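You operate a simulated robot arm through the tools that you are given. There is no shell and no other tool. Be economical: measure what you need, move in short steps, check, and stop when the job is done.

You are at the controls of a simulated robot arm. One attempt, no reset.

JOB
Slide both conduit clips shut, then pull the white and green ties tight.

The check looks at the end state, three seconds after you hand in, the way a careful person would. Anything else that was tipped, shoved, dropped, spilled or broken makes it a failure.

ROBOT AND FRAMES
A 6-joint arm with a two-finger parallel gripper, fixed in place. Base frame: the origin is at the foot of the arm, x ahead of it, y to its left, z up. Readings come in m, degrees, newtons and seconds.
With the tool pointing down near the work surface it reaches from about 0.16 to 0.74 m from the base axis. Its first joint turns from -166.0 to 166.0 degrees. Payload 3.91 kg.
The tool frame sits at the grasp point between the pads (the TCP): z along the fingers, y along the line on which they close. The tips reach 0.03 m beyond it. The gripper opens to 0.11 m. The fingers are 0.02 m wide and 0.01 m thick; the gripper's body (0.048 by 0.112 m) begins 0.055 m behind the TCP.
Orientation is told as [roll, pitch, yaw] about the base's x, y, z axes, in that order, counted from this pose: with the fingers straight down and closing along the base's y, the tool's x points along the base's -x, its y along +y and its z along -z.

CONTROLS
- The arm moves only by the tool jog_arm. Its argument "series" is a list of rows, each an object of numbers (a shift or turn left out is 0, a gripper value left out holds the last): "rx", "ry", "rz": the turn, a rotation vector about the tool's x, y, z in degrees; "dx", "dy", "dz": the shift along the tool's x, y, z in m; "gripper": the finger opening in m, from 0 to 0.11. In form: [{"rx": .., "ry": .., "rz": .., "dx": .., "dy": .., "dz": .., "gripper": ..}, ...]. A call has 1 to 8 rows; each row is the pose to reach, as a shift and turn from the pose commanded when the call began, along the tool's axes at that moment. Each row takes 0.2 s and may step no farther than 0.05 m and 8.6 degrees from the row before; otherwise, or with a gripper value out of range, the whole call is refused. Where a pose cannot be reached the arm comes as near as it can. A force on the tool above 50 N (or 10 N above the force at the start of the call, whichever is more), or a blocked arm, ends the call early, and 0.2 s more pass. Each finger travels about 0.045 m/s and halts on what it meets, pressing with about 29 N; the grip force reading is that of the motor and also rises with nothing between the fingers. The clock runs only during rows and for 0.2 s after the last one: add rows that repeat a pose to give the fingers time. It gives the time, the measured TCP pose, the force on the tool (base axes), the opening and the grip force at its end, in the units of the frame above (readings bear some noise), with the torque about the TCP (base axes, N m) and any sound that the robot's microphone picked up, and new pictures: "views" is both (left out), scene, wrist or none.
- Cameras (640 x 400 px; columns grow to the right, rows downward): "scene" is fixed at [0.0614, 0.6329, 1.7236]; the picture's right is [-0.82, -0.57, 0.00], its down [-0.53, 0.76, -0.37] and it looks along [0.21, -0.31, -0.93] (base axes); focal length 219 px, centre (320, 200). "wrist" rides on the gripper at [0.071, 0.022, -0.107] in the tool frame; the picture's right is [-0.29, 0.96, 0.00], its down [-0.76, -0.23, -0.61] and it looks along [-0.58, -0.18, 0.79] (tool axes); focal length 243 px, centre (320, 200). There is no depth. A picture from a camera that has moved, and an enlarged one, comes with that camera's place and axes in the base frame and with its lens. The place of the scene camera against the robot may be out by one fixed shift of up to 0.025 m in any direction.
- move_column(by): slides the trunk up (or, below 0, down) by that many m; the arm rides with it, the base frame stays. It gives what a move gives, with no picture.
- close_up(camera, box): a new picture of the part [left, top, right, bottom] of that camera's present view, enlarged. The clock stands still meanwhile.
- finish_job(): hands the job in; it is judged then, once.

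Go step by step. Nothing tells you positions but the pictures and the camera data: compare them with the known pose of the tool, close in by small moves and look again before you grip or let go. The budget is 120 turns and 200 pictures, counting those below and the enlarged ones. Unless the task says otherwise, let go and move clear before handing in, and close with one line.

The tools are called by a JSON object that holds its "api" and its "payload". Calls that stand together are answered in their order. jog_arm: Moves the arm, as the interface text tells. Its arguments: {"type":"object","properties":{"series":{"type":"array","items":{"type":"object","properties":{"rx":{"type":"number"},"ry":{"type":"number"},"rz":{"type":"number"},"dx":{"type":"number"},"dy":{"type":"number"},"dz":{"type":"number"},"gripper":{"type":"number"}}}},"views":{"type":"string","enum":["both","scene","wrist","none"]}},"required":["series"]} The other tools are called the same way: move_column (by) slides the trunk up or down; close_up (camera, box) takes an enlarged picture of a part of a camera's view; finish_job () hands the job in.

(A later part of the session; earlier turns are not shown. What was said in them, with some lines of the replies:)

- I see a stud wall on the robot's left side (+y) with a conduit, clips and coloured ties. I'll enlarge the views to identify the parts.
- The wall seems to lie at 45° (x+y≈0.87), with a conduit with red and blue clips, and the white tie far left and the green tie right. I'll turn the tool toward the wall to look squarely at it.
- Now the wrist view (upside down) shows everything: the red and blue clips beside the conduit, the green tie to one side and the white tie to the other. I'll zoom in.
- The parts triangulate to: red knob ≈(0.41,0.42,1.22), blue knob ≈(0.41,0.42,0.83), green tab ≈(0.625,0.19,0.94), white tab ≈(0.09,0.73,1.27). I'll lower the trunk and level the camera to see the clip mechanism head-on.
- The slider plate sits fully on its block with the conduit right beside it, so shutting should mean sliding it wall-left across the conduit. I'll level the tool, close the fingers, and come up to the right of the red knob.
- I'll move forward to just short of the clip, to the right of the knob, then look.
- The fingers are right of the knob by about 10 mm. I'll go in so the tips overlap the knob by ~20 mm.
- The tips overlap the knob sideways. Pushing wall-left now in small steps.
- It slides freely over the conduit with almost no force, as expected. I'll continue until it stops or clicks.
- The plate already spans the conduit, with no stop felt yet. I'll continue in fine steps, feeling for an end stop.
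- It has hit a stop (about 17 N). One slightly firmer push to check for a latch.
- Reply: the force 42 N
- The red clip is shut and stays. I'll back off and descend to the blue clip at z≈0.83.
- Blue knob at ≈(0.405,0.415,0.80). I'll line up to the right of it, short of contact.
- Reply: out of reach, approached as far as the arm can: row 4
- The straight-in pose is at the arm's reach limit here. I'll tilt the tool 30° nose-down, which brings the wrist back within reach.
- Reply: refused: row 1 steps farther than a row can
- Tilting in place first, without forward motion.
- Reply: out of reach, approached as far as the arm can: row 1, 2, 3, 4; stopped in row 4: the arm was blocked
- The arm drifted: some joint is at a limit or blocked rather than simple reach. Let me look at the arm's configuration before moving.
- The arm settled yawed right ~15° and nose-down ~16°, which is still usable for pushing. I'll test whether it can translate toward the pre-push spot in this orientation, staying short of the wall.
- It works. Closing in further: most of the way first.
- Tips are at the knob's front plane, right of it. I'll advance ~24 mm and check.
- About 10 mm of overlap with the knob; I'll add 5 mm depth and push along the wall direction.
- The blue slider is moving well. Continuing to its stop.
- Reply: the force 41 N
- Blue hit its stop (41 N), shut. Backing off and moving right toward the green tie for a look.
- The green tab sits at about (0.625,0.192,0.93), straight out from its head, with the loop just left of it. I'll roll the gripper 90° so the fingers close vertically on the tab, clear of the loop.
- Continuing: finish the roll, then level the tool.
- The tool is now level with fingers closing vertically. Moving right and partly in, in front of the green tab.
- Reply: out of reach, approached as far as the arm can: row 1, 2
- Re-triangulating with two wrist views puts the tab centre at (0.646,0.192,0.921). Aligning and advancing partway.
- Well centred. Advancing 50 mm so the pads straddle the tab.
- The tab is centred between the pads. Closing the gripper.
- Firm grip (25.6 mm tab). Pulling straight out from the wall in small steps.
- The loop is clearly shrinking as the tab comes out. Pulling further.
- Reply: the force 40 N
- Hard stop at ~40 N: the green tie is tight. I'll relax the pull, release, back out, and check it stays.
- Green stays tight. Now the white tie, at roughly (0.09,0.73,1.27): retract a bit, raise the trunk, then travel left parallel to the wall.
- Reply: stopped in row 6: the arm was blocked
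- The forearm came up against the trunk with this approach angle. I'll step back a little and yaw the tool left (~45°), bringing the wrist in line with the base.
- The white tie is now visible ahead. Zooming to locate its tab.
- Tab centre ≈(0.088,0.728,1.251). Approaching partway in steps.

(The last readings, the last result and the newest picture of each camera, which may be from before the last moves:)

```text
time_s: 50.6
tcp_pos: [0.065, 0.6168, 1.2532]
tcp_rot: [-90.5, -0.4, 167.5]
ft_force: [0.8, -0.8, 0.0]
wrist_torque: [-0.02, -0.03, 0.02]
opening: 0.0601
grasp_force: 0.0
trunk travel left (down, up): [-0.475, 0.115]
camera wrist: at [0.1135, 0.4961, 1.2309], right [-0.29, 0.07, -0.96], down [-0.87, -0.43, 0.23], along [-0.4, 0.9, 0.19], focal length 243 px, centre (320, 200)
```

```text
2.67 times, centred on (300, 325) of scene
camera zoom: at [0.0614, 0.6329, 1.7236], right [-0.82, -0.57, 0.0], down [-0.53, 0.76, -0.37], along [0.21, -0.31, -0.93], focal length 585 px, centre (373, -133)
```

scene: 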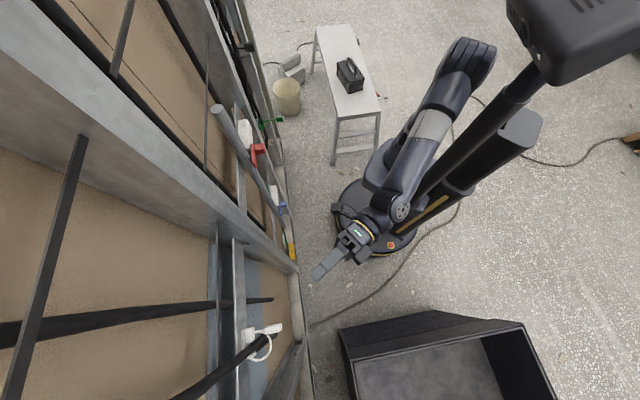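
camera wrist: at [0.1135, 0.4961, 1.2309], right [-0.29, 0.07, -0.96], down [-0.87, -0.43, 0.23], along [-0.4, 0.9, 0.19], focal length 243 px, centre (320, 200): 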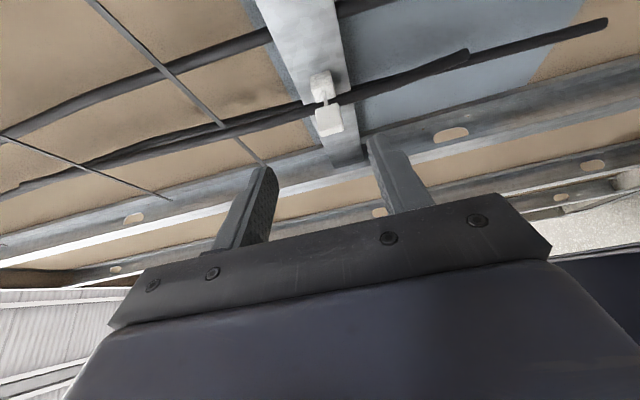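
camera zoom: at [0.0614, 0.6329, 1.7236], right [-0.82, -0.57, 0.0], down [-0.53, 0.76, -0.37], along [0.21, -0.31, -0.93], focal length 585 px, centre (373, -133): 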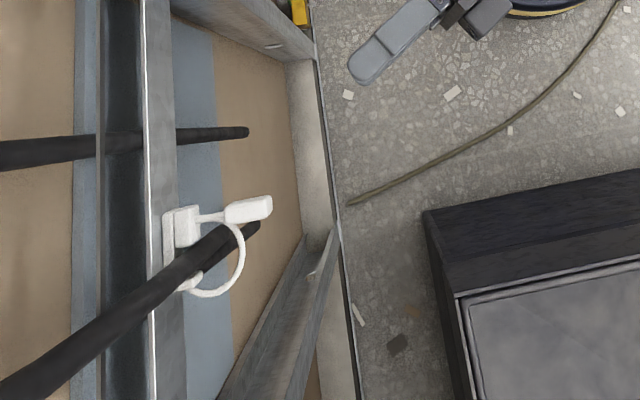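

Refined tab estimate ≈(0.083,0.752,1.250). Advancing further, then checking.

{"api": "jog_arm", "payload": {"series": [{"dx": -0.006, "dy": 0.003, "dz": 0.035}, {"dx": -0.01, "dy": 0.003, "dz": 0.065}], "views": "wrist"}}

{"api": "close_up", "payload": {"camera": "wrist", "box": [200, 60, 440, 210]}}

{"api": "close_up", "payload": {"camera": "scene", "box": [220, 290, 340, 365]}}

```text
time_s: 51.2
tcp_pos: [0.0701, 0.6803, 1.2519]
tcp_rot: [-90.5, -0.4, 167.6]
ft_force: [0.3, 0.1, -0.1]
wrist_torque: [-0.01, -0.02, -0.02]
opening: 0.0601
grasp_force: 0.1
trunk travel left (down, up): [-0.475, 0.115]
camera wrist: at [0.1179, 0.5614, 1.2286], right [-0.29, 0.07, -0.95], down [-0.87, -0.43, 0.23], along [-0.4, 0.9, 0.19], focal length 243 px, centre (320, 200)
```

wrist: 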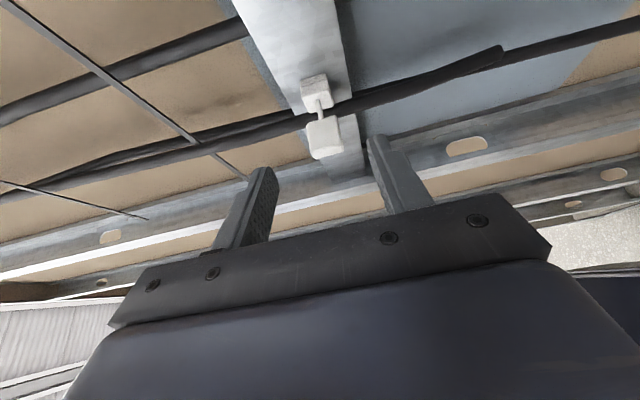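

```text
2.67 times, centred on (320, 135) of wrist
camera zoom: at [0.1179, 0.5614, 1.2286], right [-0.29, 0.07, -0.95], down [-0.87, -0.43, 0.23], along [-0.4, 0.9, 0.19], focal length 647 px, centre (320, 373)
```

zoom: 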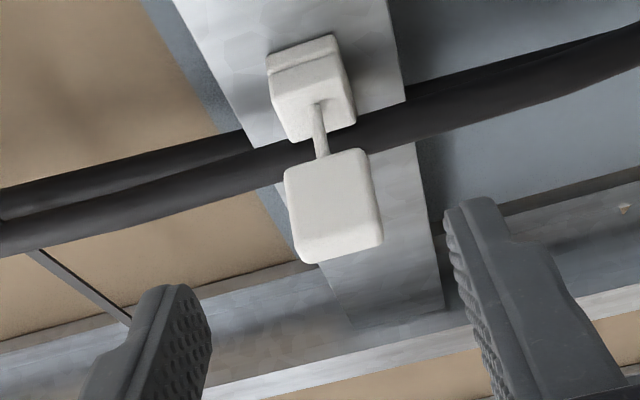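

```text
5.33 times, centred on (280, 328) of scene
camera zoom: at [0.0614, 0.6329, 1.7236], right [-0.82, -0.57, 0.0], down [-0.53, 0.76, -0.37], along [0.21, -0.31, -0.93], focal length 1170 px, centre (533, -480)
```

zoom: 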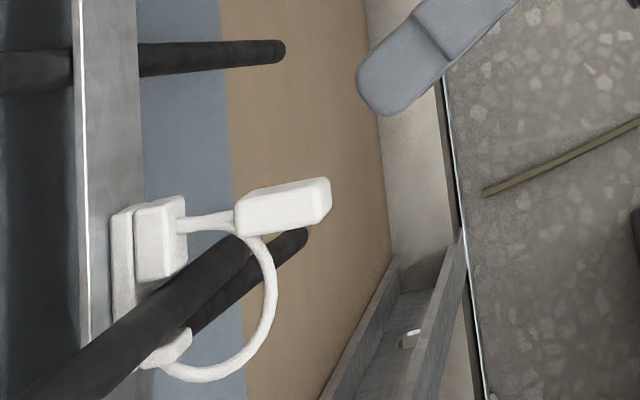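

Tab confirmed near (0.082,0.757,1.250). Advancing ~50 mm with the pads straddling it.

{"api": "jog_arm", "payload": {"series": [{"dx": -0.003, "dy": 0.001, "dz": 0.025}, {"dx": -0.005, "dy": 0.001, "dz": 0.05}], "views": "wrist"}}

{"api": "close_up", "payload": {"camera": "wrist", "box": [160, 60, 480, 260]}}

{"api": "close_up", "payload": {"camera": "scene", "box": [220, 290, 340, 365]}}

```text
time_s: 51.9
tcp_pos: [0.075, 0.7312, 1.2509]
tcp_rot: [-90.5, -0.3, 167.5]
ft_force: [0.2, -0.4, 0.3]
wrist_torque: [0.02, 0.01, 0.0]
opening: 0.0597
grasp_force: 0.0
trunk travel left (down, up): [-0.475, 0.115]
camera wrist: at [0.1235, 0.6117, 1.2274], right [-0.29, 0.07, -0.95], down [-0.87, -0.43, 0.23], along [-0.4, 0.9, 0.19], focal length 243 px, centre (320, 200)
```

wrist: 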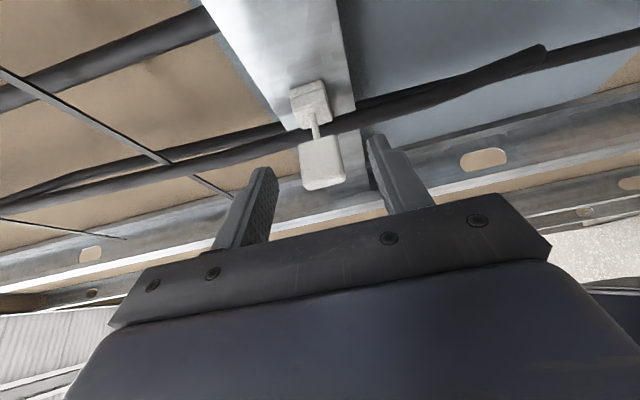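

```text
2.00 times, centred on (320, 160) of wrist
camera zoom: at [0.1235, 0.6117, 1.2274], right [-0.29, 0.07, -0.95], down [-0.87, -0.43, 0.23], along [-0.4, 0.9, 0.19], focal length 485 px, centre (320, 280)
```

zoom: 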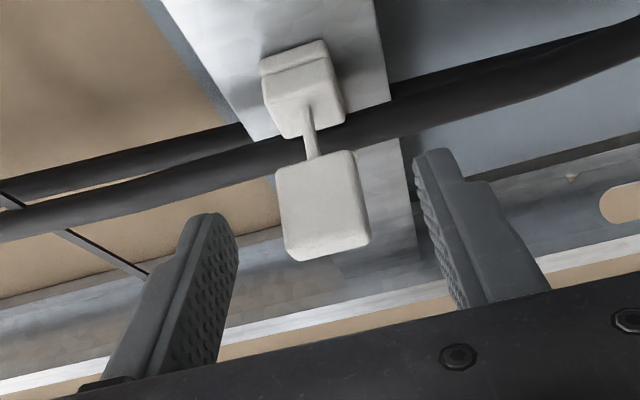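

```text
5.33 times, centred on (280, 328) of scene
camera zoom: at [0.0614, 0.6329, 1.7236], right [-0.82, -0.57, 0.0], down [-0.53, 0.76, -0.37], along [0.21, -0.31, -0.93], focal length 1170 px, centre (533, -480)
```

zoom: 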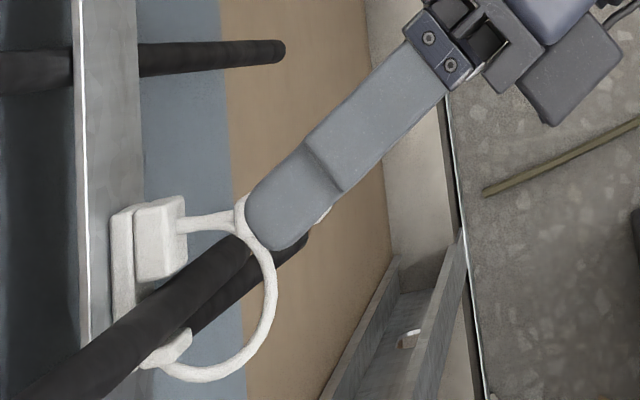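

The fingers straddle the tab above and below. Closing.

{"api": "jog_arm", "payload": {"series": [{"gripper": 0.0}, {"gripper": 0.0}, {"gripper": 0.0}, {"gripper": 0.0}], "views": "wrist"}}

{"api": "close_up", "payload": {"camera": "wrist", "box": [160, 60, 480, 260]}}

{"api": "close_up", "payload": {"camera": "scene", "box": [220, 290, 340, 365]}}

```text
time_s: 52.9
tcp_pos: [0.0754, 0.7309, 1.2501]
tcp_rot: [-90.4, -0.4, 167.7]
ft_force: [-0.6, -3.0, -4.6]
wrist_torque: [-0.52, 0.01, -0.03]
opening: 0.0251
grasp_force: 45.2
trunk travel left (down, up): [-0.475, 0.115]
camera wrist: at [0.1235, 0.6113, 1.2268], right [-0.29, 0.07, -0.96], down [-0.87, -0.43, 0.23], along [-0.4, 0.9, 0.19], focal length 243 px, centre (320, 200)
```

wrist: 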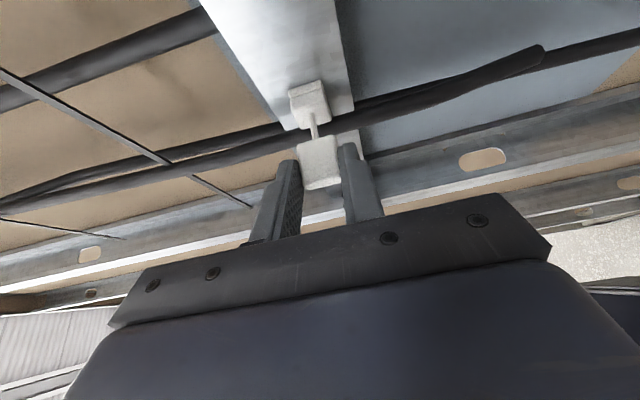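

```text
2.00 times, centred on (320, 160) of wrist
camera zoom: at [0.1235, 0.6113, 1.2268], right [-0.29, 0.07, -0.96], down [-0.87, -0.43, 0.23], along [-0.4, 0.9, 0.19], focal length 485 px, centre (320, 280)
```

zoom: 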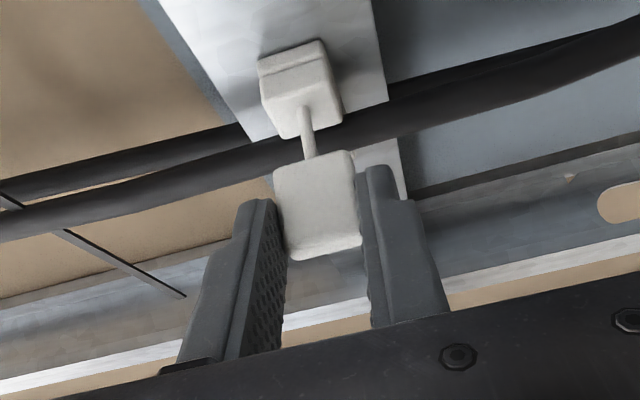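

```text
5.33 times, centred on (280, 328) of scene
camera zoom: at [0.0614, 0.6329, 1.7236], right [-0.82, -0.57, 0.0], down [-0.53, 0.76, -0.37], along [0.21, -0.31, -0.93], focal length 1170 px, centre (533, -480)
```

zoom: 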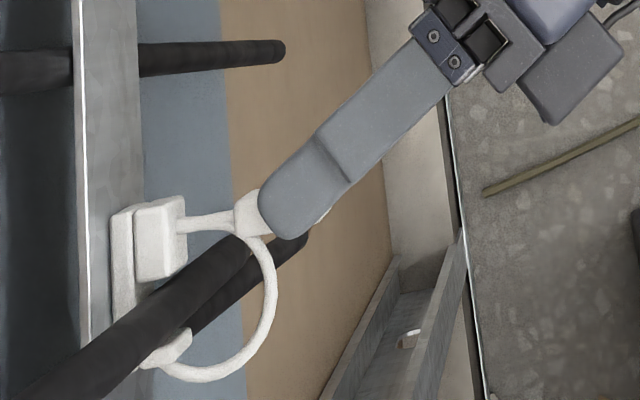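

Gripped firmly. Pulling straight out from the wall.

{"api": "jog_arm", "payload": {"series": [{"dx": -0.0027, "dz": -0.0042}, {"dx": -0.0054, "dz": -0.0084}, {"dx": -0.0081, "dz": -0.0126}, {"dx": -0.0108, "dz": -0.0168}, {"dx": -0.0135, "dz": -0.021}], "views": "wrist"}}

{"api": "close_up", "payload": {"camera": "scene", "box": [220, 290, 340, 365]}}

```text
time_s: 54.0
tcp_pos: [0.0574, 0.7136, 1.2489]
tcp_rot: [-90.4, -0.4, 167.6]
ft_force: [2.3, -0.5, -7.0]
wrist_torque: [-0.61, 0.01, -0.28]
opening: 0.025
grasp_force: 45.3
trunk travel left (down, up): [-0.475, 0.115]
camera wrist: at [0.1062, 0.5941, 1.2267], right [-0.29, 0.07, -0.95], down [-0.87, -0.43, 0.23], along [-0.4, 0.9, 0.19], focal length 243 px, centre (320, 200)
```

wrist: 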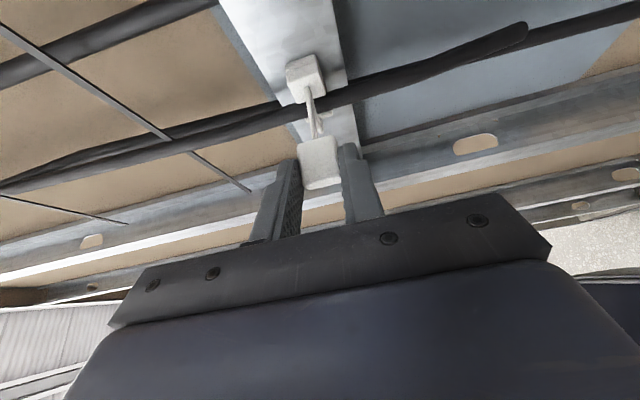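

```text
5.33 times, centred on (280, 328) of scene
camera zoom: at [0.0614, 0.6329, 1.7236], right [-0.82, -0.57, 0.0], down [-0.53, 0.76, -0.37], along [0.21, -0.31, -0.93], focal length 1170 px, centre (533, -480)
```

zoom: 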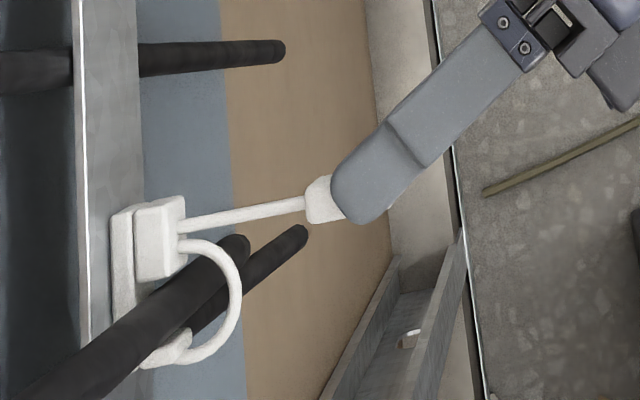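

The white loop is shrinking. Continuing to the stop.

{"api": "jog_arm", "payload": {"series": [{"dx": -0.0022, "dz": -0.0034}, {"dx": -0.0043, "dz": -0.0067}, {"dx": -0.0065, "dz": -0.0101}, {"dx": -0.0086, "dz": -0.0135}, {"dx": -0.0108, "dz": -0.0168}], "views": "none"}}

{"api": "close_up", "payload": {"camera": "scene", "box": [220, 290, 340, 365]}}

```text
time_s: 55.2
tcp_pos: [0.0455, 0.7024, 1.2486]
tcp_rot: [-90.6, -0.4, 167.3]
ft_force: [10.2, 17.3, -2.7]
wrist_torque: [-0.6, 0.08, 0.37]
opening: 0.025
grasp_force: 45.0
trunk travel left (down, up): [-0.475, 0.115]
```

```text
5.33 times, centred on (280, 328) of scene
camera zoom: at [0.0614, 0.6329, 1.7236], right [-0.82, -0.57, 0.0], down [-0.53, 0.76, -0.37], along [0.21, -0.31, -0.93], focal length 1170 px, centre (533, -480)
```

zoom: 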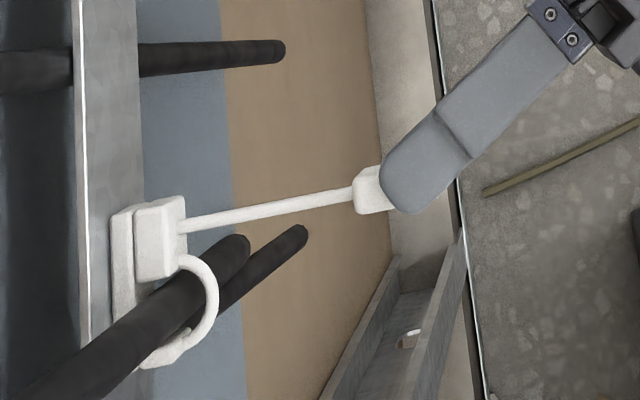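

Tension has built to ~20 N; a few mm more to make sure it's fully at the stop.

{"api": "jog_arm", "payload": {"series": [{"dx": -0.0011, "dz": -0.0017}, {"dx": -0.0022, "dz": -0.0034}, {"dx": -0.0027, "dz": -0.0042}], "views": "none"}}

{"api": "close_up", "payload": {"camera": "scene", "box": [220, 290, 340, 365]}}

```text
time_s: 56.0
tcp_pos: [0.045, 0.6992, 1.2496]
tcp_rot: [-90.5, -0.5, 167.4]
ft_force: [23.0, 33.5, 6.9]
wrist_torque: [-0.22, -0.05, -0.66]
opening: 0.0255
grasp_force: 45.1
trunk travel left (down, up): [-0.475, 0.115]
```

```text
5.33 times, centred on (280, 328) of scene
camera zoom: at [0.0614, 0.6329, 1.7236], right [-0.82, -0.57, 0.0], down [-0.53, 0.76, -0.37], along [0.21, -0.31, -0.93], focal length 1170 px, centre (533, -480)
```

zoom: 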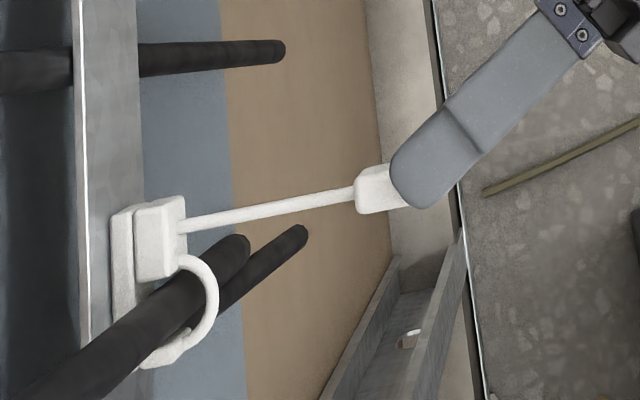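

The white tie is at its stop (40 N, pads just starting to slip). Relaxing, releasing, and backing clear along the tool axis.

{"api": "jog_arm", "payload": {"series": [{"dx": 0.003, "dz": 0.005}, {"dx": 0.003, "dz": 0.005, "gripper": 0.06}, {"dx": 0.003, "dz": 0.005}, {"dx": 0.003, "dz": 0.005}], "views": "none"}}

{"api": "jog_arm", "payload": {"series": [{"dz": -0.04}, {"dz": -0.08}, {"dz": -0.12}, {"dz": -0.16}], "views": "both"}}

{"api": "close_up", "payload": {"camera": "scene", "box": [180, 80, 320, 240]}}

{"api": "close_up", "payload": {"camera": "scene", "box": [220, 290, 340, 365]}}

```text
time_s: 57.0
tcp_pos: [0.0435, 0.6989, 1.2509]
tcp_rot: [-90.4, -0.3, 167.6]
ft_force: [0.1, 0.5, 0.5]
wrist_torque: [0.02, 0.02, 0.0]
opening: 0.0598
grasp_force: 0.1
trunk travel left (down, up): [-0.475, 0.115]
```

```text
time_s: 58.0
tcp_pos: [0.0093, 0.5419, 1.2494]
tcp_rot: [-90.6, -0.4, 167.5]
ft_force: [0.0, -0.1, -0.4]
wrist_torque: [0.0, 0.01, 0.0]
opening: 0.0598
grasp_force: 0.1
trunk travel left (down, up): [-0.475, 0.115]
camera wrist: at [0.0578, 0.4229, 1.2262], right [-0.29, 0.07, -0.95], down [-0.87, -0.43, 0.23], along [-0.4, 0.9, 0.19], focal length 243 px, centre (320, 200)
```

scene: 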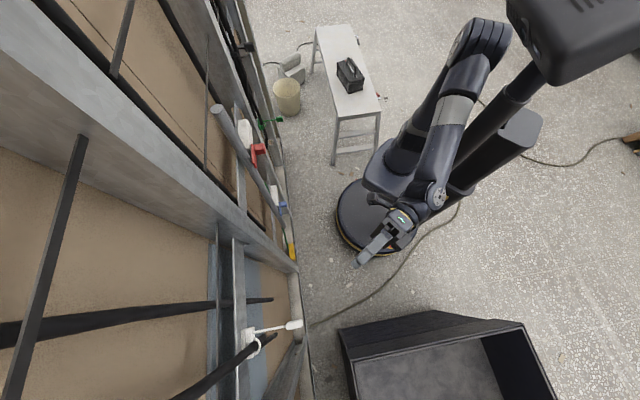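
wrist: 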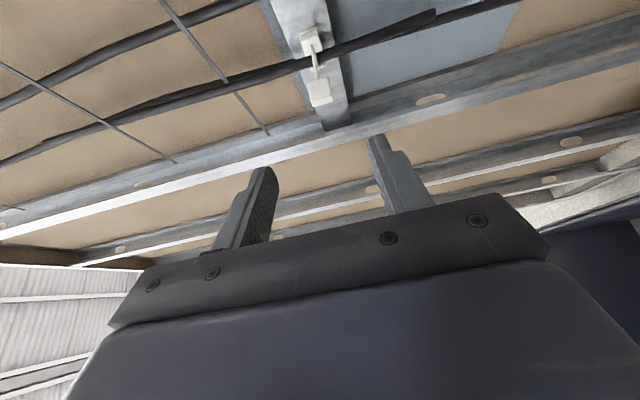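

```text
2.50 times, centred on (250, 160) of scene
camera zoom: at [0.0614, 0.6329, 1.7236], right [-0.82, -0.57, 0.0], down [-0.53, 0.76, -0.37], along [0.21, -0.31, -0.93], focal length 549 px, centre (495, 300)
```

zoom: 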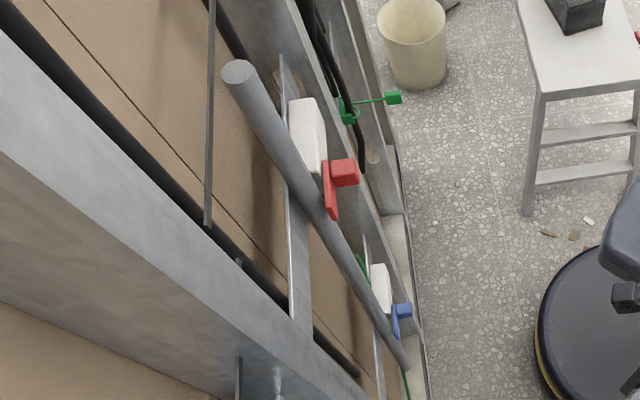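

```text
5.33 times, centred on (280, 328) of scene
camera zoom: at [0.0614, 0.6329, 1.7236], right [-0.82, -0.57, 0.0], down [-0.53, 0.76, -0.37], along [0.21, -0.31, -0.93], focal length 1170 px, centre (533, -480)
```

zoom: 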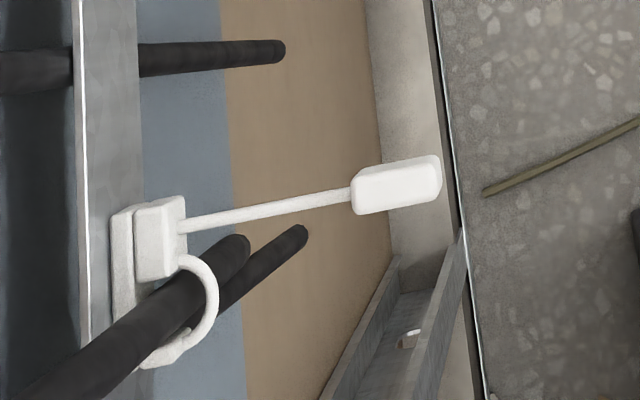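

Both clips are across the conduit at their stops, both ties are pulled tight and holding, nothing else moved, and the arm is clear. Handing in.

{"api": "finish_job", "payload": {}}

```text
The job is handed in.
```

The job is handed in: the red and blue conduit clips are shut, and the white and green ties are pulled tight. All four reached their stops, the arm is clear, and I saw nothing else disturbed. While moving, the arm was blocked twice, once probably against its own trunk; I backed off both times.
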